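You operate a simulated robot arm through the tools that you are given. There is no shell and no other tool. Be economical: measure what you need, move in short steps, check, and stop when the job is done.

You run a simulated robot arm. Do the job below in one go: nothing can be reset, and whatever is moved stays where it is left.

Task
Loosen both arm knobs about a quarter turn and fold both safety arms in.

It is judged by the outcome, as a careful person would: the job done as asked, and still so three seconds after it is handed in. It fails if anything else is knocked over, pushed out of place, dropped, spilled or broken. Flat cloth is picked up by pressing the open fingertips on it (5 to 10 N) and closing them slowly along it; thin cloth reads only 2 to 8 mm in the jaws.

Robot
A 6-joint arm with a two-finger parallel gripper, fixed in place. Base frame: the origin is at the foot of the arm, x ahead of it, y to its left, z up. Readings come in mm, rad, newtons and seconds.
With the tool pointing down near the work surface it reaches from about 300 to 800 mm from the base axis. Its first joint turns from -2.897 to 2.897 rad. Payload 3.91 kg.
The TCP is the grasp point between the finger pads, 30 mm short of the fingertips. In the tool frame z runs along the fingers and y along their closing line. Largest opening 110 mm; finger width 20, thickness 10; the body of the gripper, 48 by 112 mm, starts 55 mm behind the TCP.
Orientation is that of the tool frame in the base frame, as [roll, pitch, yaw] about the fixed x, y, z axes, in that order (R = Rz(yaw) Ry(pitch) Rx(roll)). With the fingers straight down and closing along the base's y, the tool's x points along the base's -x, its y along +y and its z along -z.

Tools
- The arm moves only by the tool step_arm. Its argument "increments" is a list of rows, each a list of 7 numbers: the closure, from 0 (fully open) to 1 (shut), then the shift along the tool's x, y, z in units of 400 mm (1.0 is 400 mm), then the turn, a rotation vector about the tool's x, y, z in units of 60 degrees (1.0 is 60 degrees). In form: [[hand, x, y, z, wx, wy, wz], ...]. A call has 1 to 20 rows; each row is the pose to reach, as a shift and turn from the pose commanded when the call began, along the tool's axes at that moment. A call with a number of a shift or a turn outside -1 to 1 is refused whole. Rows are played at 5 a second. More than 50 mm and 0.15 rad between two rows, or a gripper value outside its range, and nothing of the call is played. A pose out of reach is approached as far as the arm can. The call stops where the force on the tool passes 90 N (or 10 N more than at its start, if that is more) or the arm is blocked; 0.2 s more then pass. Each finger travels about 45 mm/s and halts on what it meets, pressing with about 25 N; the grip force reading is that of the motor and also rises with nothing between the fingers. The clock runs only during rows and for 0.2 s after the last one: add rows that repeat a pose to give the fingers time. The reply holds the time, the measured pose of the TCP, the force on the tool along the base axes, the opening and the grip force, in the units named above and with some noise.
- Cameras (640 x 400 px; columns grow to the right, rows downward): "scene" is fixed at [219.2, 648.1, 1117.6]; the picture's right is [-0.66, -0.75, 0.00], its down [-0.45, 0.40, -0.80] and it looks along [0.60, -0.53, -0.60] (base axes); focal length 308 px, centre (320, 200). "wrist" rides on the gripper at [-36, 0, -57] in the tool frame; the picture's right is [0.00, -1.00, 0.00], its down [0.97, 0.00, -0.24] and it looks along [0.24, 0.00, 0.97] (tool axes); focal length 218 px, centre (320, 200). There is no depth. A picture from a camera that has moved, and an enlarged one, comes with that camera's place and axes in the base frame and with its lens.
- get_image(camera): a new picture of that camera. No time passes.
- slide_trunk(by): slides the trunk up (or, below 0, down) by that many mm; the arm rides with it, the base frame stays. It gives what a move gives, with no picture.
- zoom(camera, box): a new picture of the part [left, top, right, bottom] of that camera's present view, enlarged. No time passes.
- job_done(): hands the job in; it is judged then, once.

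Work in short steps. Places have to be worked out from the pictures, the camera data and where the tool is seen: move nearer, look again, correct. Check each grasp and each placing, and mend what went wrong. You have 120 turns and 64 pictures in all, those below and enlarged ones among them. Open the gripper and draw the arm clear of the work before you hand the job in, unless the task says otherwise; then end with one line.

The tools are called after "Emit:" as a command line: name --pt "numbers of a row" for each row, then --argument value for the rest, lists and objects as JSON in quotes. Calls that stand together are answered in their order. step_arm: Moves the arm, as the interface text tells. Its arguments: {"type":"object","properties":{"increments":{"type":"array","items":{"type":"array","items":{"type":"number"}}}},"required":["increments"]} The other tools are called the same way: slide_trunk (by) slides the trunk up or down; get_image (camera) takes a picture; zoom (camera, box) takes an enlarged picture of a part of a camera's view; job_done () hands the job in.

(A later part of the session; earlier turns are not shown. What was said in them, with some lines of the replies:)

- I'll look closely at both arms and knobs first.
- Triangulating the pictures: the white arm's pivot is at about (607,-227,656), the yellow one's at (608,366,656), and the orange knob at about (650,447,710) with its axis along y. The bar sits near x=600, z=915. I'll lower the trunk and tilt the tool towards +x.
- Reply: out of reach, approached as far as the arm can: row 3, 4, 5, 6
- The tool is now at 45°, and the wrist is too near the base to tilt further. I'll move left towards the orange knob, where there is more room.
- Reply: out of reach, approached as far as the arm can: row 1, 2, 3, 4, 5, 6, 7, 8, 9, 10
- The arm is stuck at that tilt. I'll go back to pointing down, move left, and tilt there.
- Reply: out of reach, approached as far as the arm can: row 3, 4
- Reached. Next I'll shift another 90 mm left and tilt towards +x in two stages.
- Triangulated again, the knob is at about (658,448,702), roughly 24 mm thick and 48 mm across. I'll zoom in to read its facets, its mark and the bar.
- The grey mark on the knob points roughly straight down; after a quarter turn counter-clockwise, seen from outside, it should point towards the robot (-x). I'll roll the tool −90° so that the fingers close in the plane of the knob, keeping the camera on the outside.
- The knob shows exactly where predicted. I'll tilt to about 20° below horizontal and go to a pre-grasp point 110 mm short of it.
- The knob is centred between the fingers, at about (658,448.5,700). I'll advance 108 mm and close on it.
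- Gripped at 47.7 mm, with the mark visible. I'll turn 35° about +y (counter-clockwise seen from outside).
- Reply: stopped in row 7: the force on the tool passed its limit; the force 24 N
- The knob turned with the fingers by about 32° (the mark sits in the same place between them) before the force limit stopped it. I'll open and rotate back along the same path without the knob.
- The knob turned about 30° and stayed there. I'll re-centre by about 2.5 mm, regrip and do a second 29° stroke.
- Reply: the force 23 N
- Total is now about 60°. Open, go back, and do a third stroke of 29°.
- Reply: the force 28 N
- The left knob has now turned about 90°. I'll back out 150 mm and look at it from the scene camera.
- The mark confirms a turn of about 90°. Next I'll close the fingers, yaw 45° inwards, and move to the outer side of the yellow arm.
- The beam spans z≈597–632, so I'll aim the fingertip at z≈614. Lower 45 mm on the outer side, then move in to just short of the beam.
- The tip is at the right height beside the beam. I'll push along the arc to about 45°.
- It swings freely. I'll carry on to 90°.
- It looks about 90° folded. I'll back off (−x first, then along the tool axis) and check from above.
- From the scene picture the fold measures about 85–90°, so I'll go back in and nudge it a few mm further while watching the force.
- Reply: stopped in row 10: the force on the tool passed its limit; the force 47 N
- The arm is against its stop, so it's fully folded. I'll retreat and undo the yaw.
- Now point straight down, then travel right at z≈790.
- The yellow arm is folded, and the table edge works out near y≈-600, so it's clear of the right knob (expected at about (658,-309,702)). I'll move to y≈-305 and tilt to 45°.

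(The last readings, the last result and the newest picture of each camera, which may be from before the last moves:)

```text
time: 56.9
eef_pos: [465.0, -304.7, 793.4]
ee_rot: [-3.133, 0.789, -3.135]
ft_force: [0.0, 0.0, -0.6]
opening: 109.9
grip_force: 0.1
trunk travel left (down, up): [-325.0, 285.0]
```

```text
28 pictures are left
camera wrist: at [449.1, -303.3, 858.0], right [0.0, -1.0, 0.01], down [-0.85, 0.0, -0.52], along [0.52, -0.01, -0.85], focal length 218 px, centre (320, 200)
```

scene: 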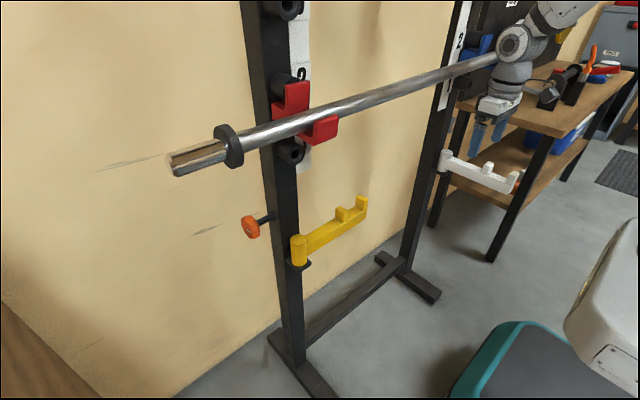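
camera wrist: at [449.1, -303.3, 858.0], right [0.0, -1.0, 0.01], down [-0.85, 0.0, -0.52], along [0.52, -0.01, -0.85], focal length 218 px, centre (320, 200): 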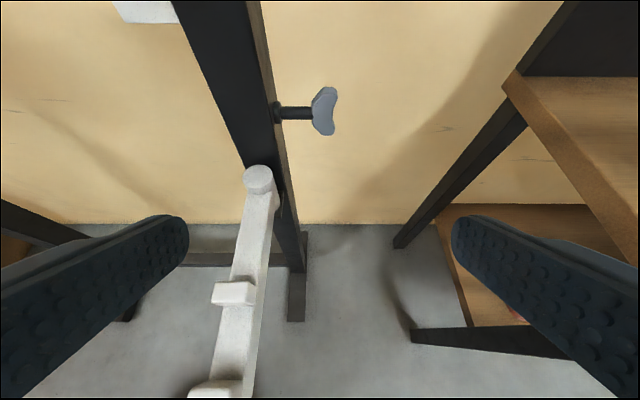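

Emit:
zoom --camera "wrist" --box '[250, 70, 370, 150]'

Emit:
zoom --camera "scene" --box '[420, 80, 520, 180]'

```text
5.00 times, centred on (310, 110) of wrist
camera zoom: at [449.1, -303.3, 858.0], right [0.0, -1.0, 0.01], down [-0.85, 0.0, -0.52], along [0.52, -0.01, -0.85], focal length 1091 px, centre (370, 650)
```

zoom: 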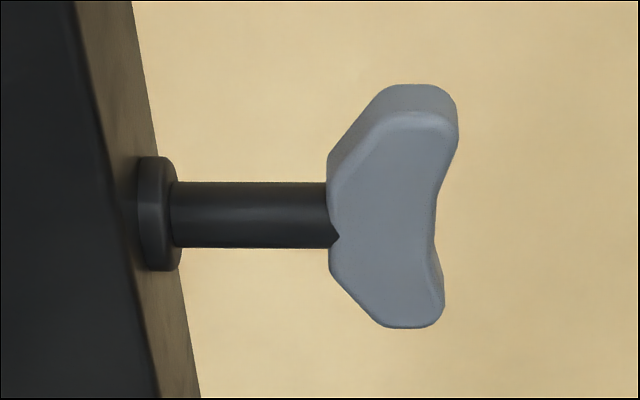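

```text
4.00 times, centred on (470, 130) of scene
camera zoom: at [219.2, 648.1, 1117.6], right [-0.66, -0.75, 0.0], down [-0.45, 0.4, -0.8], along [0.6, -0.53, -0.6], focal length 1234 px, centre (-280, 480)
```

zoom: 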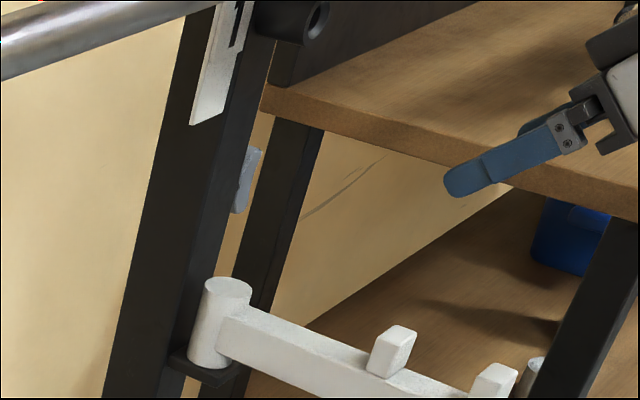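

The right knob is a grey wing nut at about (658,-309,702), with its wing nearly vertical and about 60 mm long. Straddling it at 45° and closing should align the wing with the fingers, which is 45° in the loosening direction (bottom away from me); tilting up then gives the rest. First I'll roll +90° so the camera is on the outside.

Emit:
step_arm --pt "0 0 0 0 0 0 0.14" --pt "0 0 0 0 0 0 0.28" --pt "0 0 0 0 0 0 0.42" --pt "0 0 0 0 0 0 0.56" --pt "0 0 0 0 0 0 0.7" --pt "0 0 0 0 0 0 0.75"

Emit:
step_arm --pt "0 0 0 0 0 0 0.14" --pt "0 0 0 0 0 0 0.28" --pt "0 0 0 0 0 0 0.42" --pt "0 0 0 0 0 0 0.56" --pt "0 0 0 0 0 0 0.7" --pt "0 0 0 0 0 0 0.75"

Emit:
get_image --camera "wrist"

```text
time: 58.3
eef_pos: [466.2, -303.7, 792.3]
ee_rot: [2.527, 0.53, 2.185]
ft_force: [0.3, 0.1, 0.0]
opening: 109.8
grip_force: 0.1
trunk travel left (down, up): [-325.0, 285.0]
```

```text
time: 59.7
eef_pos: [465.7, -304.4, 792.9]
ee_rot: [2.354, 0.005, 1.57]
ft_force: [0.2, 0.7, -0.4]
opening: 110.3
grip_force: 0.0
trunk travel left (down, up): [-325.0, 285.0]
```

```text
25 pictures are left
camera wrist: at [424.0, -339.5, 832.6], right [-0.71, 0.0, -0.71], down [-0.17, 0.97, 0.16], along [0.69, 0.24, -0.69], focal length 218 px, centre (320, 200)
```

wrist: 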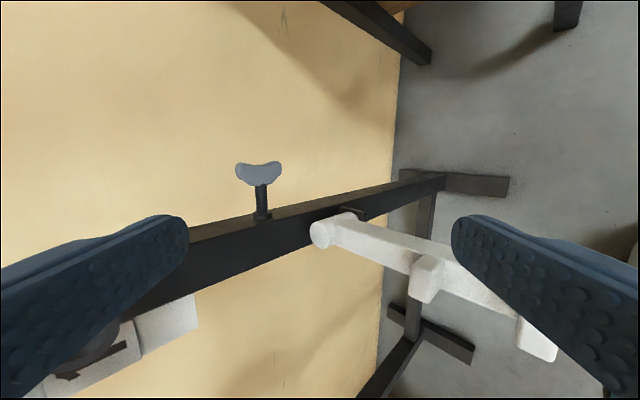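

Prediction matches exactly. I'll move to 100 mm short of the knob along the 45° line.

Emit:
step_arm --pt "0 -0.004 0.05 0.06 0 0 0" --pt "0 -0.008 0.1 0.12 0 0 0" --pt "0 -0.014 0.15 0.19 0 0 0" --pt "0 -0.014 0.179 0.25 0 0 0" --pt "0 -0.014 0.179 0.25 0 0 0"

Emit:
get_image --camera "wrist"

Emit:
get_image --camera "scene"

```text
time: 60.9
eef_pos: [586.5, -309.2, 771.8]
ee_rot: [2.354, 0.006, 1.57]
ft_force: [0.3, -1.1, -0.9]
opening: 110.1
grip_force: 0.2
trunk travel left (down, up): [-325.0, 285.0]
```

```text
24 pictures are left
camera wrist: at [545.5, -345.5, 812.0], right [-0.71, 0.0, -0.71], down [-0.17, 0.97, 0.16], along [0.69, 0.24, -0.69], focal length 218 px, centre (320, 200)
```

wrist: 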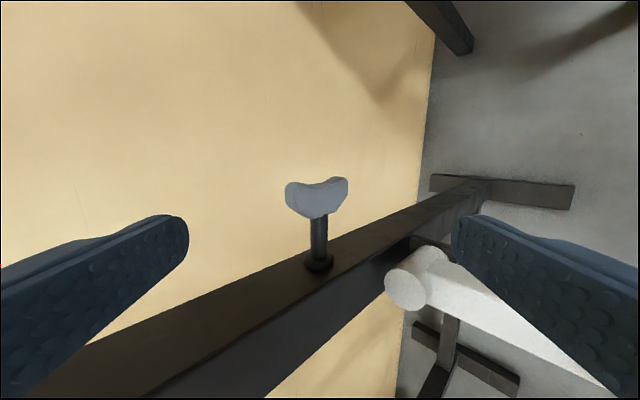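

```text
23 pictures are left
```

scene: 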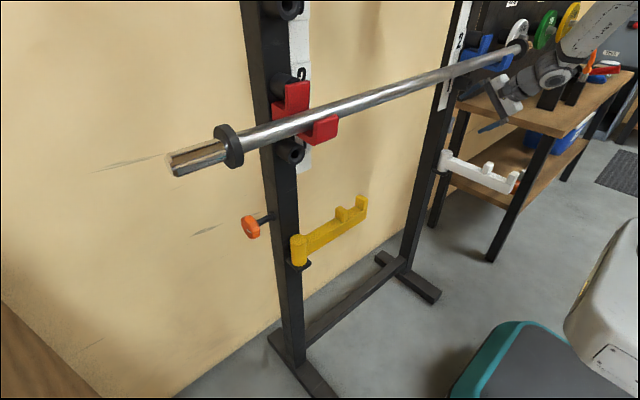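

The wing is centred. I'll advance 98 mm with the fingers open.

Emit:
step_arm --pt "0 0 0 0.08 0 0 0" --pt "0 0 0 0.16 0 0 0" --pt "0 0 0 0.21 0 0 0" --pt "0 0 0 0.245 0 0 0" --pt "0 0 0 0.245 0 0 0"

Emit:
get_image --camera "wrist"

```text
time: 62.1
eef_pos: [656.3, -310.7, 704.3]
ee_rot: [2.354, 0.007, 1.571]
ft_force: [0.7, 0.2, -0.4]
opening: 109.9
grip_force: 0.1
trunk travel left (down, up): [-325.0, 285.0]
```

```text
22 pictures are left
camera wrist: at [614.6, -346.0, 743.6], right [-0.71, 0.0, -0.71], down [-0.17, 0.97, 0.16], along [0.69, 0.24, -0.69], focal length 218 px, centre (320, 200)
```

wrist: 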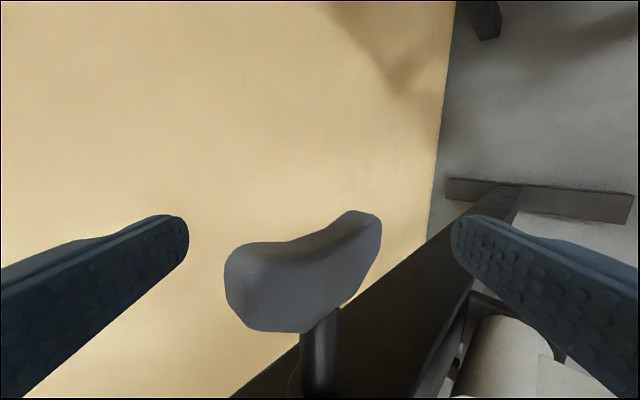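

As expected: the top wing is left and near, the bottom wing right and far. I'll close to align the wing with the fingers.

Emit:
step_arm --pt "0.3 0 0 0 0 0 0" --pt "0.5 0 0 0 0 0 0" --pt "0.6 0 0 0 0 0 0" --pt "0.7 0 0 0 0 0 0" --pt "0.8 0 0 0 0 0 0" --pt "0.9 0 0 0 0 0 0" --pt "1 0 0 0 0 0 0" --pt "1 0 0 0 0 0 0" --pt "1 0 0 0 0 0 0"

Emit:
get_image --camera "wrist"

```text
time: 64.1
eef_pos: [655.1, -309.6, 705.0]
ee_rot: [2.353, 0.005, 1.57]
ft_force: [-4.0, -0.2, 5.2]
opening: 14.5
grip_force: 45.8
trunk travel left (down, up): [-325.0, 285.0]
```

```text
21 pictures are left
camera wrist: at [613.9, -346.0, 744.4], right [-0.71, 0.0, -0.71], down [-0.17, 0.97, 0.16], along [0.69, 0.23, -0.69], focal length 218 px, centre (320, 200)
```

wrist: 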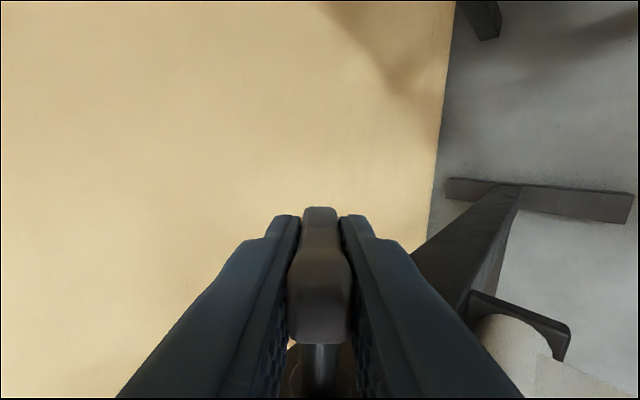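

The wing aligned with the fingers (14.5 mm), about 45° of loosening. Now I'll rotate the tool upward about −y by a further 42°, following the knob axis.

Emit:
step_arm --pt "1 0 -0.0005 0.0005 -0.08 0 0" --pt "1 0 -0.001 0.001 -0.16 0 0" --pt "1 0 -0.0015 0.0015 -0.24 0 0" --pt "1 0 -0.0025 0.002 -0.32 0 0" --pt "1 0 -0.0035 0.0025 -0.4 0 0" --pt "1 0 -0.0035 0.0025 -0.4 0 0"

Emit:
get_image --camera "scene"

```text
time: 65.5
eef_pos: [653.5, -310.6, 702.6]
ee_rot: [1.936, 0.005, 1.568]
ft_force: [-25.5, -2.8, -1.1]
opening: 14.1
grip_force: 45.3
trunk travel left (down, up): [-325.0, 285.0]
```

```text
20 pictures are left
```

scene: 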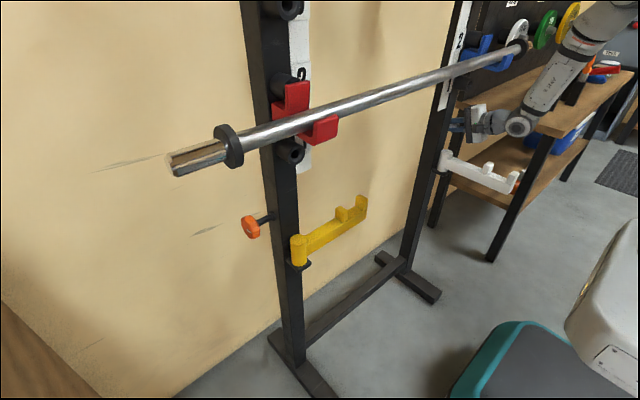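

At about 69° now, and the wrist is clear. I'll continue another 18°.

Emit:
step_arm --pt "1 0 -0.001 0.002 -0.07 0 0" --pt "1 0 -0.002 0.002 -0.14 0 0" --pt "1 0 -0.003 0.002 -0.21 0 0" --pt "1 0 -0.003 0.002 -0.3 0 0" --pt "1 0 -0.003 0.002 -0.3 0 0"

Emit:
get_image --camera "wrist"

```text
time: 66.7
eef_pos: [654.7, -310.9, 700.5]
ee_rot: [1.621, 0.004, 1.57]
ft_force: [-37.1, -2.7, -10.9]
opening: 13.8
grip_force: 45.2
trunk travel left (down, up): [-325.0, 285.0]
```

```text
19 pictures are left
camera wrist: at [596.5, -346.4, 702.7], right [-0.05, 0.0, -1.0], down [-0.24, 0.97, 0.01], along [0.97, 0.24, -0.05], focal length 218 px, centre (320, 200)
```

wrist: 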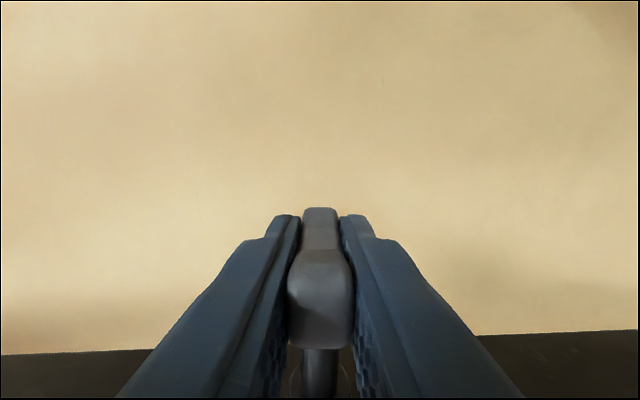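

The wing is now about 87° from its start. I'll open, back straight out, then tilt to 45° down.

Emit:
step_arm --pt "0.7 0 0 0 0 0 0" --pt "0.4 0 0 0 0 0 0" --pt "0.2 0 0 0 0 0 0" --pt "0.2 0 0 0 0 0 0" --pt "0.2 0 0 -0.1 0 0 0" --pt "0.2 0 0 -0.2 0 0 0" --pt "0.2 0 0 -0.3 0 0 0" --pt "0.2 0 0.05 -0.35 0 0 0" --pt "0.2 0 0.1 -0.35 0.14 0 0" --pt "0.2 0 0.1 -0.35 0.28 0 0" --pt "0.2 0 0.1 -0.35 0.42 0 0" --pt "0.2 0 0.1 -0.35 0.56 0 0" --pt "0.2 0 0.1 -0.35 0.7 0 0" --pt "0.2 0 0.1 -0.35 0.7 0 0"

Emit:
get_image --camera "wrist"

```text
time: 69.7
eef_pos: [518.3, -309.2, 747.4]
ee_rot: [2.354, 0.008, 1.571]
ft_force: [0.9, 0.0, -0.1]
opening: 88.2
grip_force: 0.1
trunk travel left (down, up): [-325.0, 285.0]
```

```text
18 pictures are left
camera wrist: at [477.2, -345.2, 787.8], right [-0.71, 0.0, -0.71], down [-0.17, 0.97, 0.16], along [0.69, 0.24, -0.69], focal length 218 px, centre (320, 200)
```

wrist: 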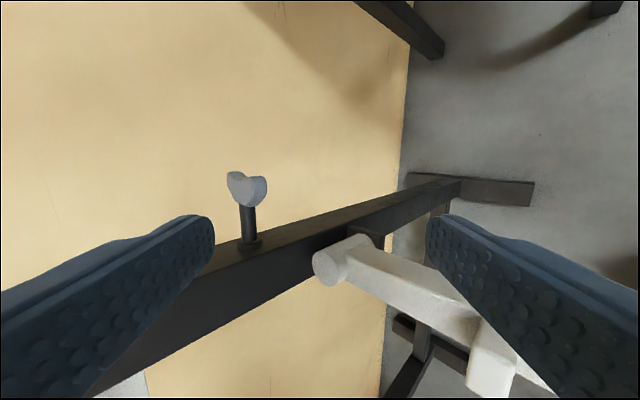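

The wing is now horizontal, so the knob is loosened by about a quarter turn. I'll close the fingers, yaw +45°, and go to the outer side of the white arm.

Emit:
step_arm --pt "0.4 -0.02 -0.04 0 0 0.09 -0.09" --pt "0.6 -0.03 -0.08 0 0 0.18 -0.18" --pt "1 -0.04 -0.12 0 0 0.27 -0.27" --pt "1 -0.05 -0.16 -0.004 0 0.36 -0.36" --pt "1 -0.0525 -0.2 -0.008 0 0.45 -0.45" --pt "1 -0.0525 -0.249 -0.012 0 0.53 -0.53" --pt "1 -0.0525 -0.249 -0.012 0 0.53 -0.53"

Emit:
get_image --camera "wrist"

```text
time: 71.3
eef_pos: [444.9, -331.1, 680.4]
ee_rot: [2.359, 0.006, 2.357]
ft_force: [-1.0, -0.3, 0.3]
opening: 0.0
grip_force: 24.6
trunk travel left (down, up): [-325.0, 285.0]
```

```text
17 pictures are left
camera wrist: at [441.1, -384.7, 721.0], right [-0.5, -0.51, -0.7], down [-0.81, 0.57, 0.16], along [0.32, 0.65, -0.69], focal length 218 px, centre (320, 200)
```

wrist: 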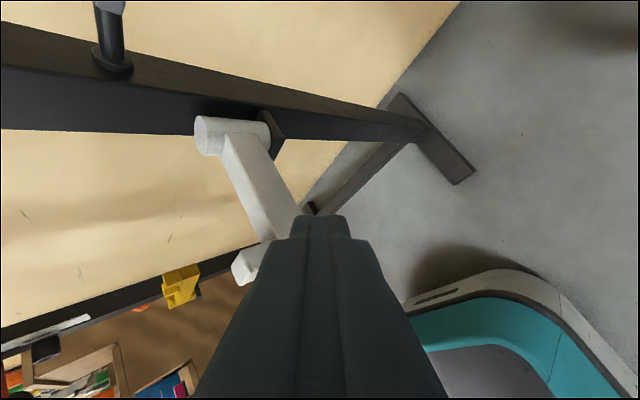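

A mirror image of the left side, so I'll replay the mirrored approach.

Emit:
step_arm --pt "1 0 -0.04 0.04 0 0 0" --pt "1 0 -0.08 0.08 0 0 0" --pt "1 0.042 -0.049 0.111 0 0 0" --pt "1 0.087 -0.018 0.141 0 0 0" --pt "1 0.087 -0.018 0.141 0 0 0"

Emit:
get_image --camera "wrist"

```text
time: 72.5
eef_pos: [444.1, -282.3, 636.0]
ee_rot: [2.36, 0.007, 2.356]
ft_force: [0.2, -0.9, -0.8]
opening: 0.0
grip_force: 25.3
trunk travel left (down, up): [-325.0, 285.0]
```

```text
16 pictures are left
camera wrist: at [440.1, -335.3, 675.5], right [-0.5, -0.5, -0.7], down [-0.81, 0.57, 0.16], along [0.32, 0.65, -0.69], focal length 218 px, centre (320, 200)
```

wrist: 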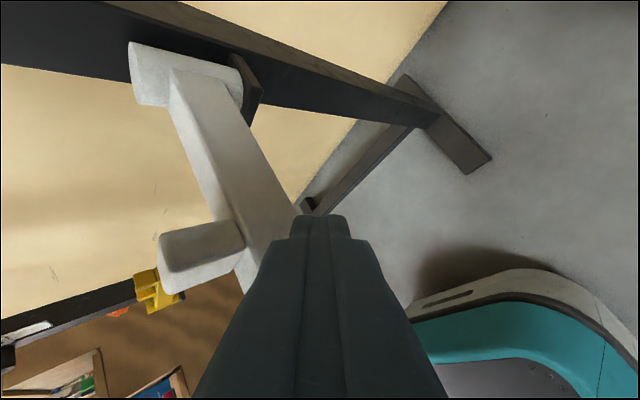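

Height and position match, so I'll push the white arm to about 45°.

Emit:
step_arm --pt "1 0.0265 0.0138 0.0138 0 0 0" --pt "1 0.0636 0.0375 0.0375 0 0 0" --pt "1 0.0988 0.0614 0.0614 0 0 0" --pt "1 0.127 0.09 0.09 0 0 0" --pt "1 0.151 0.1208 0.1208 0 0 0" --pt "1 0.168 0.154 0.154 0 0 0" --pt "1 0.18 0.1875 0.1875 0 0 0" --pt "1 0.18 0.1875 0.1875 0 0 0"

Emit:
get_image --camera "wrist"

```text
time: 74.3
eef_pos: [468.7, -156.7, 634.5]
ee_rot: [2.36, 0.006, 2.355]
ft_force: [0.0, 0.3, 0.5]
opening: 0.2
grip_force: 25.3
trunk travel left (down, up): [-325.0, 285.0]
```

```text
15 pictures are left
camera wrist: at [464.8, -209.7, 674.5], right [-0.5, -0.5, -0.7], down [-0.81, 0.57, 0.16], along [0.32, 0.65, -0.69], focal length 218 px, centre (320, 200)
```

wrist: 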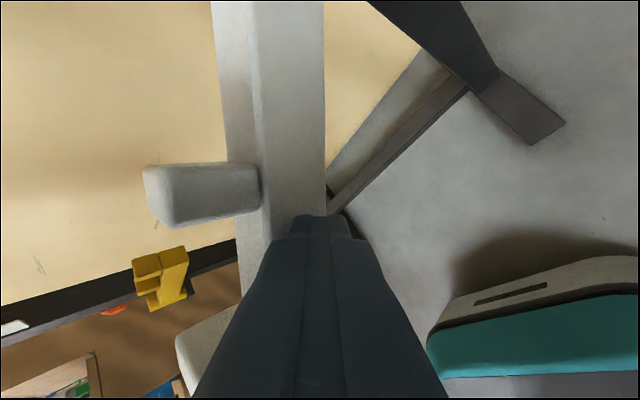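

It swings freely. I'll carry on to 90° and just beyond, until the stop.

Emit:
step_arm --pt "1 0.007 0.035 0.035 0 0 0" --pt "1 0.005 0.07 0.07 0 0 0" --pt "1 -0.003 0.105 0.105 0 0 0" --pt "1 -0.017 0.1386 0.1386 0 0 0" --pt "1 -0.0376 0.1706 0.1706 0 0 0" --pt "1 -0.0638 0.2006 0.2006 0 0 0" --pt "1 -0.0708 0.2056 0.2056 0 0 0" --pt "1 -0.0778 0.2106 0.2106 0 0 0" --pt "1 -0.0778 0.2106 0.2106 0 0 0"

Emit:
get_image --camera "wrist"

```text
time: 76.3
eef_pos: [569.7, -93.9, 633.5]
ee_rot: [2.36, 0.002, 2.356]
ft_force: [-52.2, -10.1, 5.4]
opening: 0.0
grip_force: 25.1
trunk travel left (down, up): [-325.0, 285.0]
```

```text
14 pictures are left
camera wrist: at [566.0, -147.5, 674.0], right [-0.5, -0.5, -0.7], down [-0.81, 0.57, 0.17], along [0.31, 0.65, -0.69], focal length 218 px, centre (320, 200)
```

wrist: 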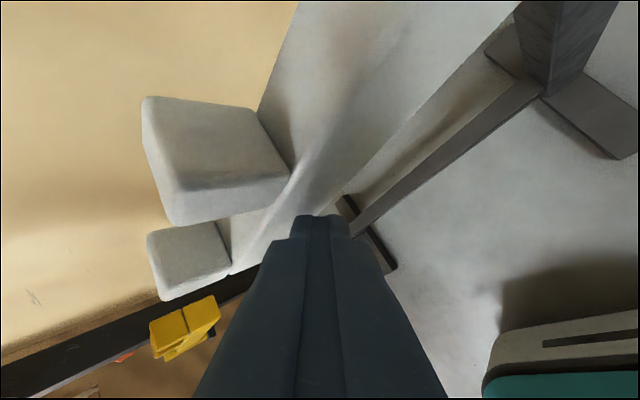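

Against the stop. I'll retreat (mirrored), undo the yaw and open the gripper.

Emit:
step_arm --pt "1 0.035 -0.025 -0.025 0 0 0" --pt "1 0.07 -0.05 -0.05 0 0 0" --pt "1 0.07 -0.05 -0.15 0 0 0" --pt "1 0.07 -0.05 -0.25 0 0 0" --pt "1 0.07 -0.05 -0.35 0 0 0" --pt "1 0.07 -0.05 -0.45 0 0 0" --pt "0.5 0.07 0 -0.5 0 0 0" --pt "0 0.07 0 -0.5 0 0 0" --pt "0 0.07 0 -0.5 0 0 0" --pt "0 0.07 0 -0.5 0 0 0" --pt "0 0.07 0 -0.5 0 0 0"

Emit:
get_image --camera "scene"

Emit:
get_image --camera "wrist"

```text
time: 78.7
eef_pos: [455.3, -172.7, 776.7]
ee_rot: [2.358, 0.005, 2.354]
ft_force: [-0.2, 0.0, 0.2]
opening: 103.4
grip_force: 0.0
trunk travel left (down, up): [-325.0, 285.0]
```

```text
13 pictures are left
```

scene: 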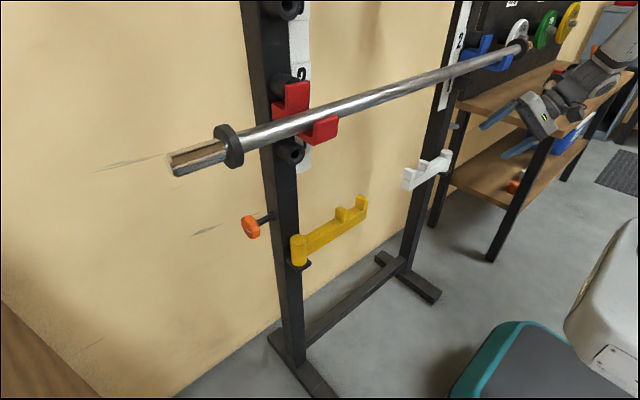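

```text
12 pictures are left
camera wrist: at [451.1, -226.6, 815.8], right [-0.5, -0.5, -0.7], down [-0.81, 0.57, 0.16], along [0.32, 0.65, -0.69], focal length 218 px, centre (320, 200)
```

wrist: 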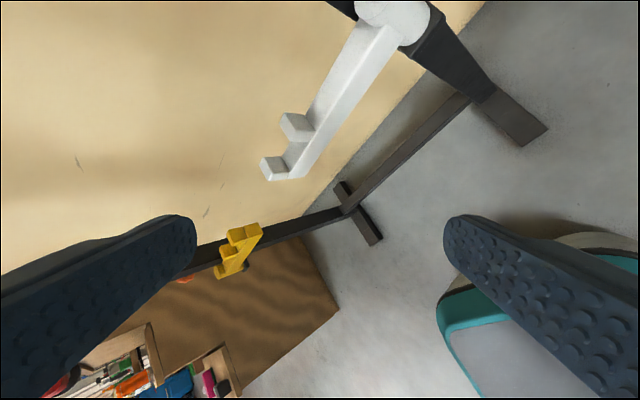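

Both arms are folded to their stops, both knobs have turned about a quarter turn, the bar hasn't moved, and the open gripper is clear. Handing in.

Emit:
job_done

```text
The job is handed in.
```

I loosened both arm knobs by about a quarter turn and folded both safety arms in until they met their stops; the final pictures show the bar still on its hooks and nothing out of place.
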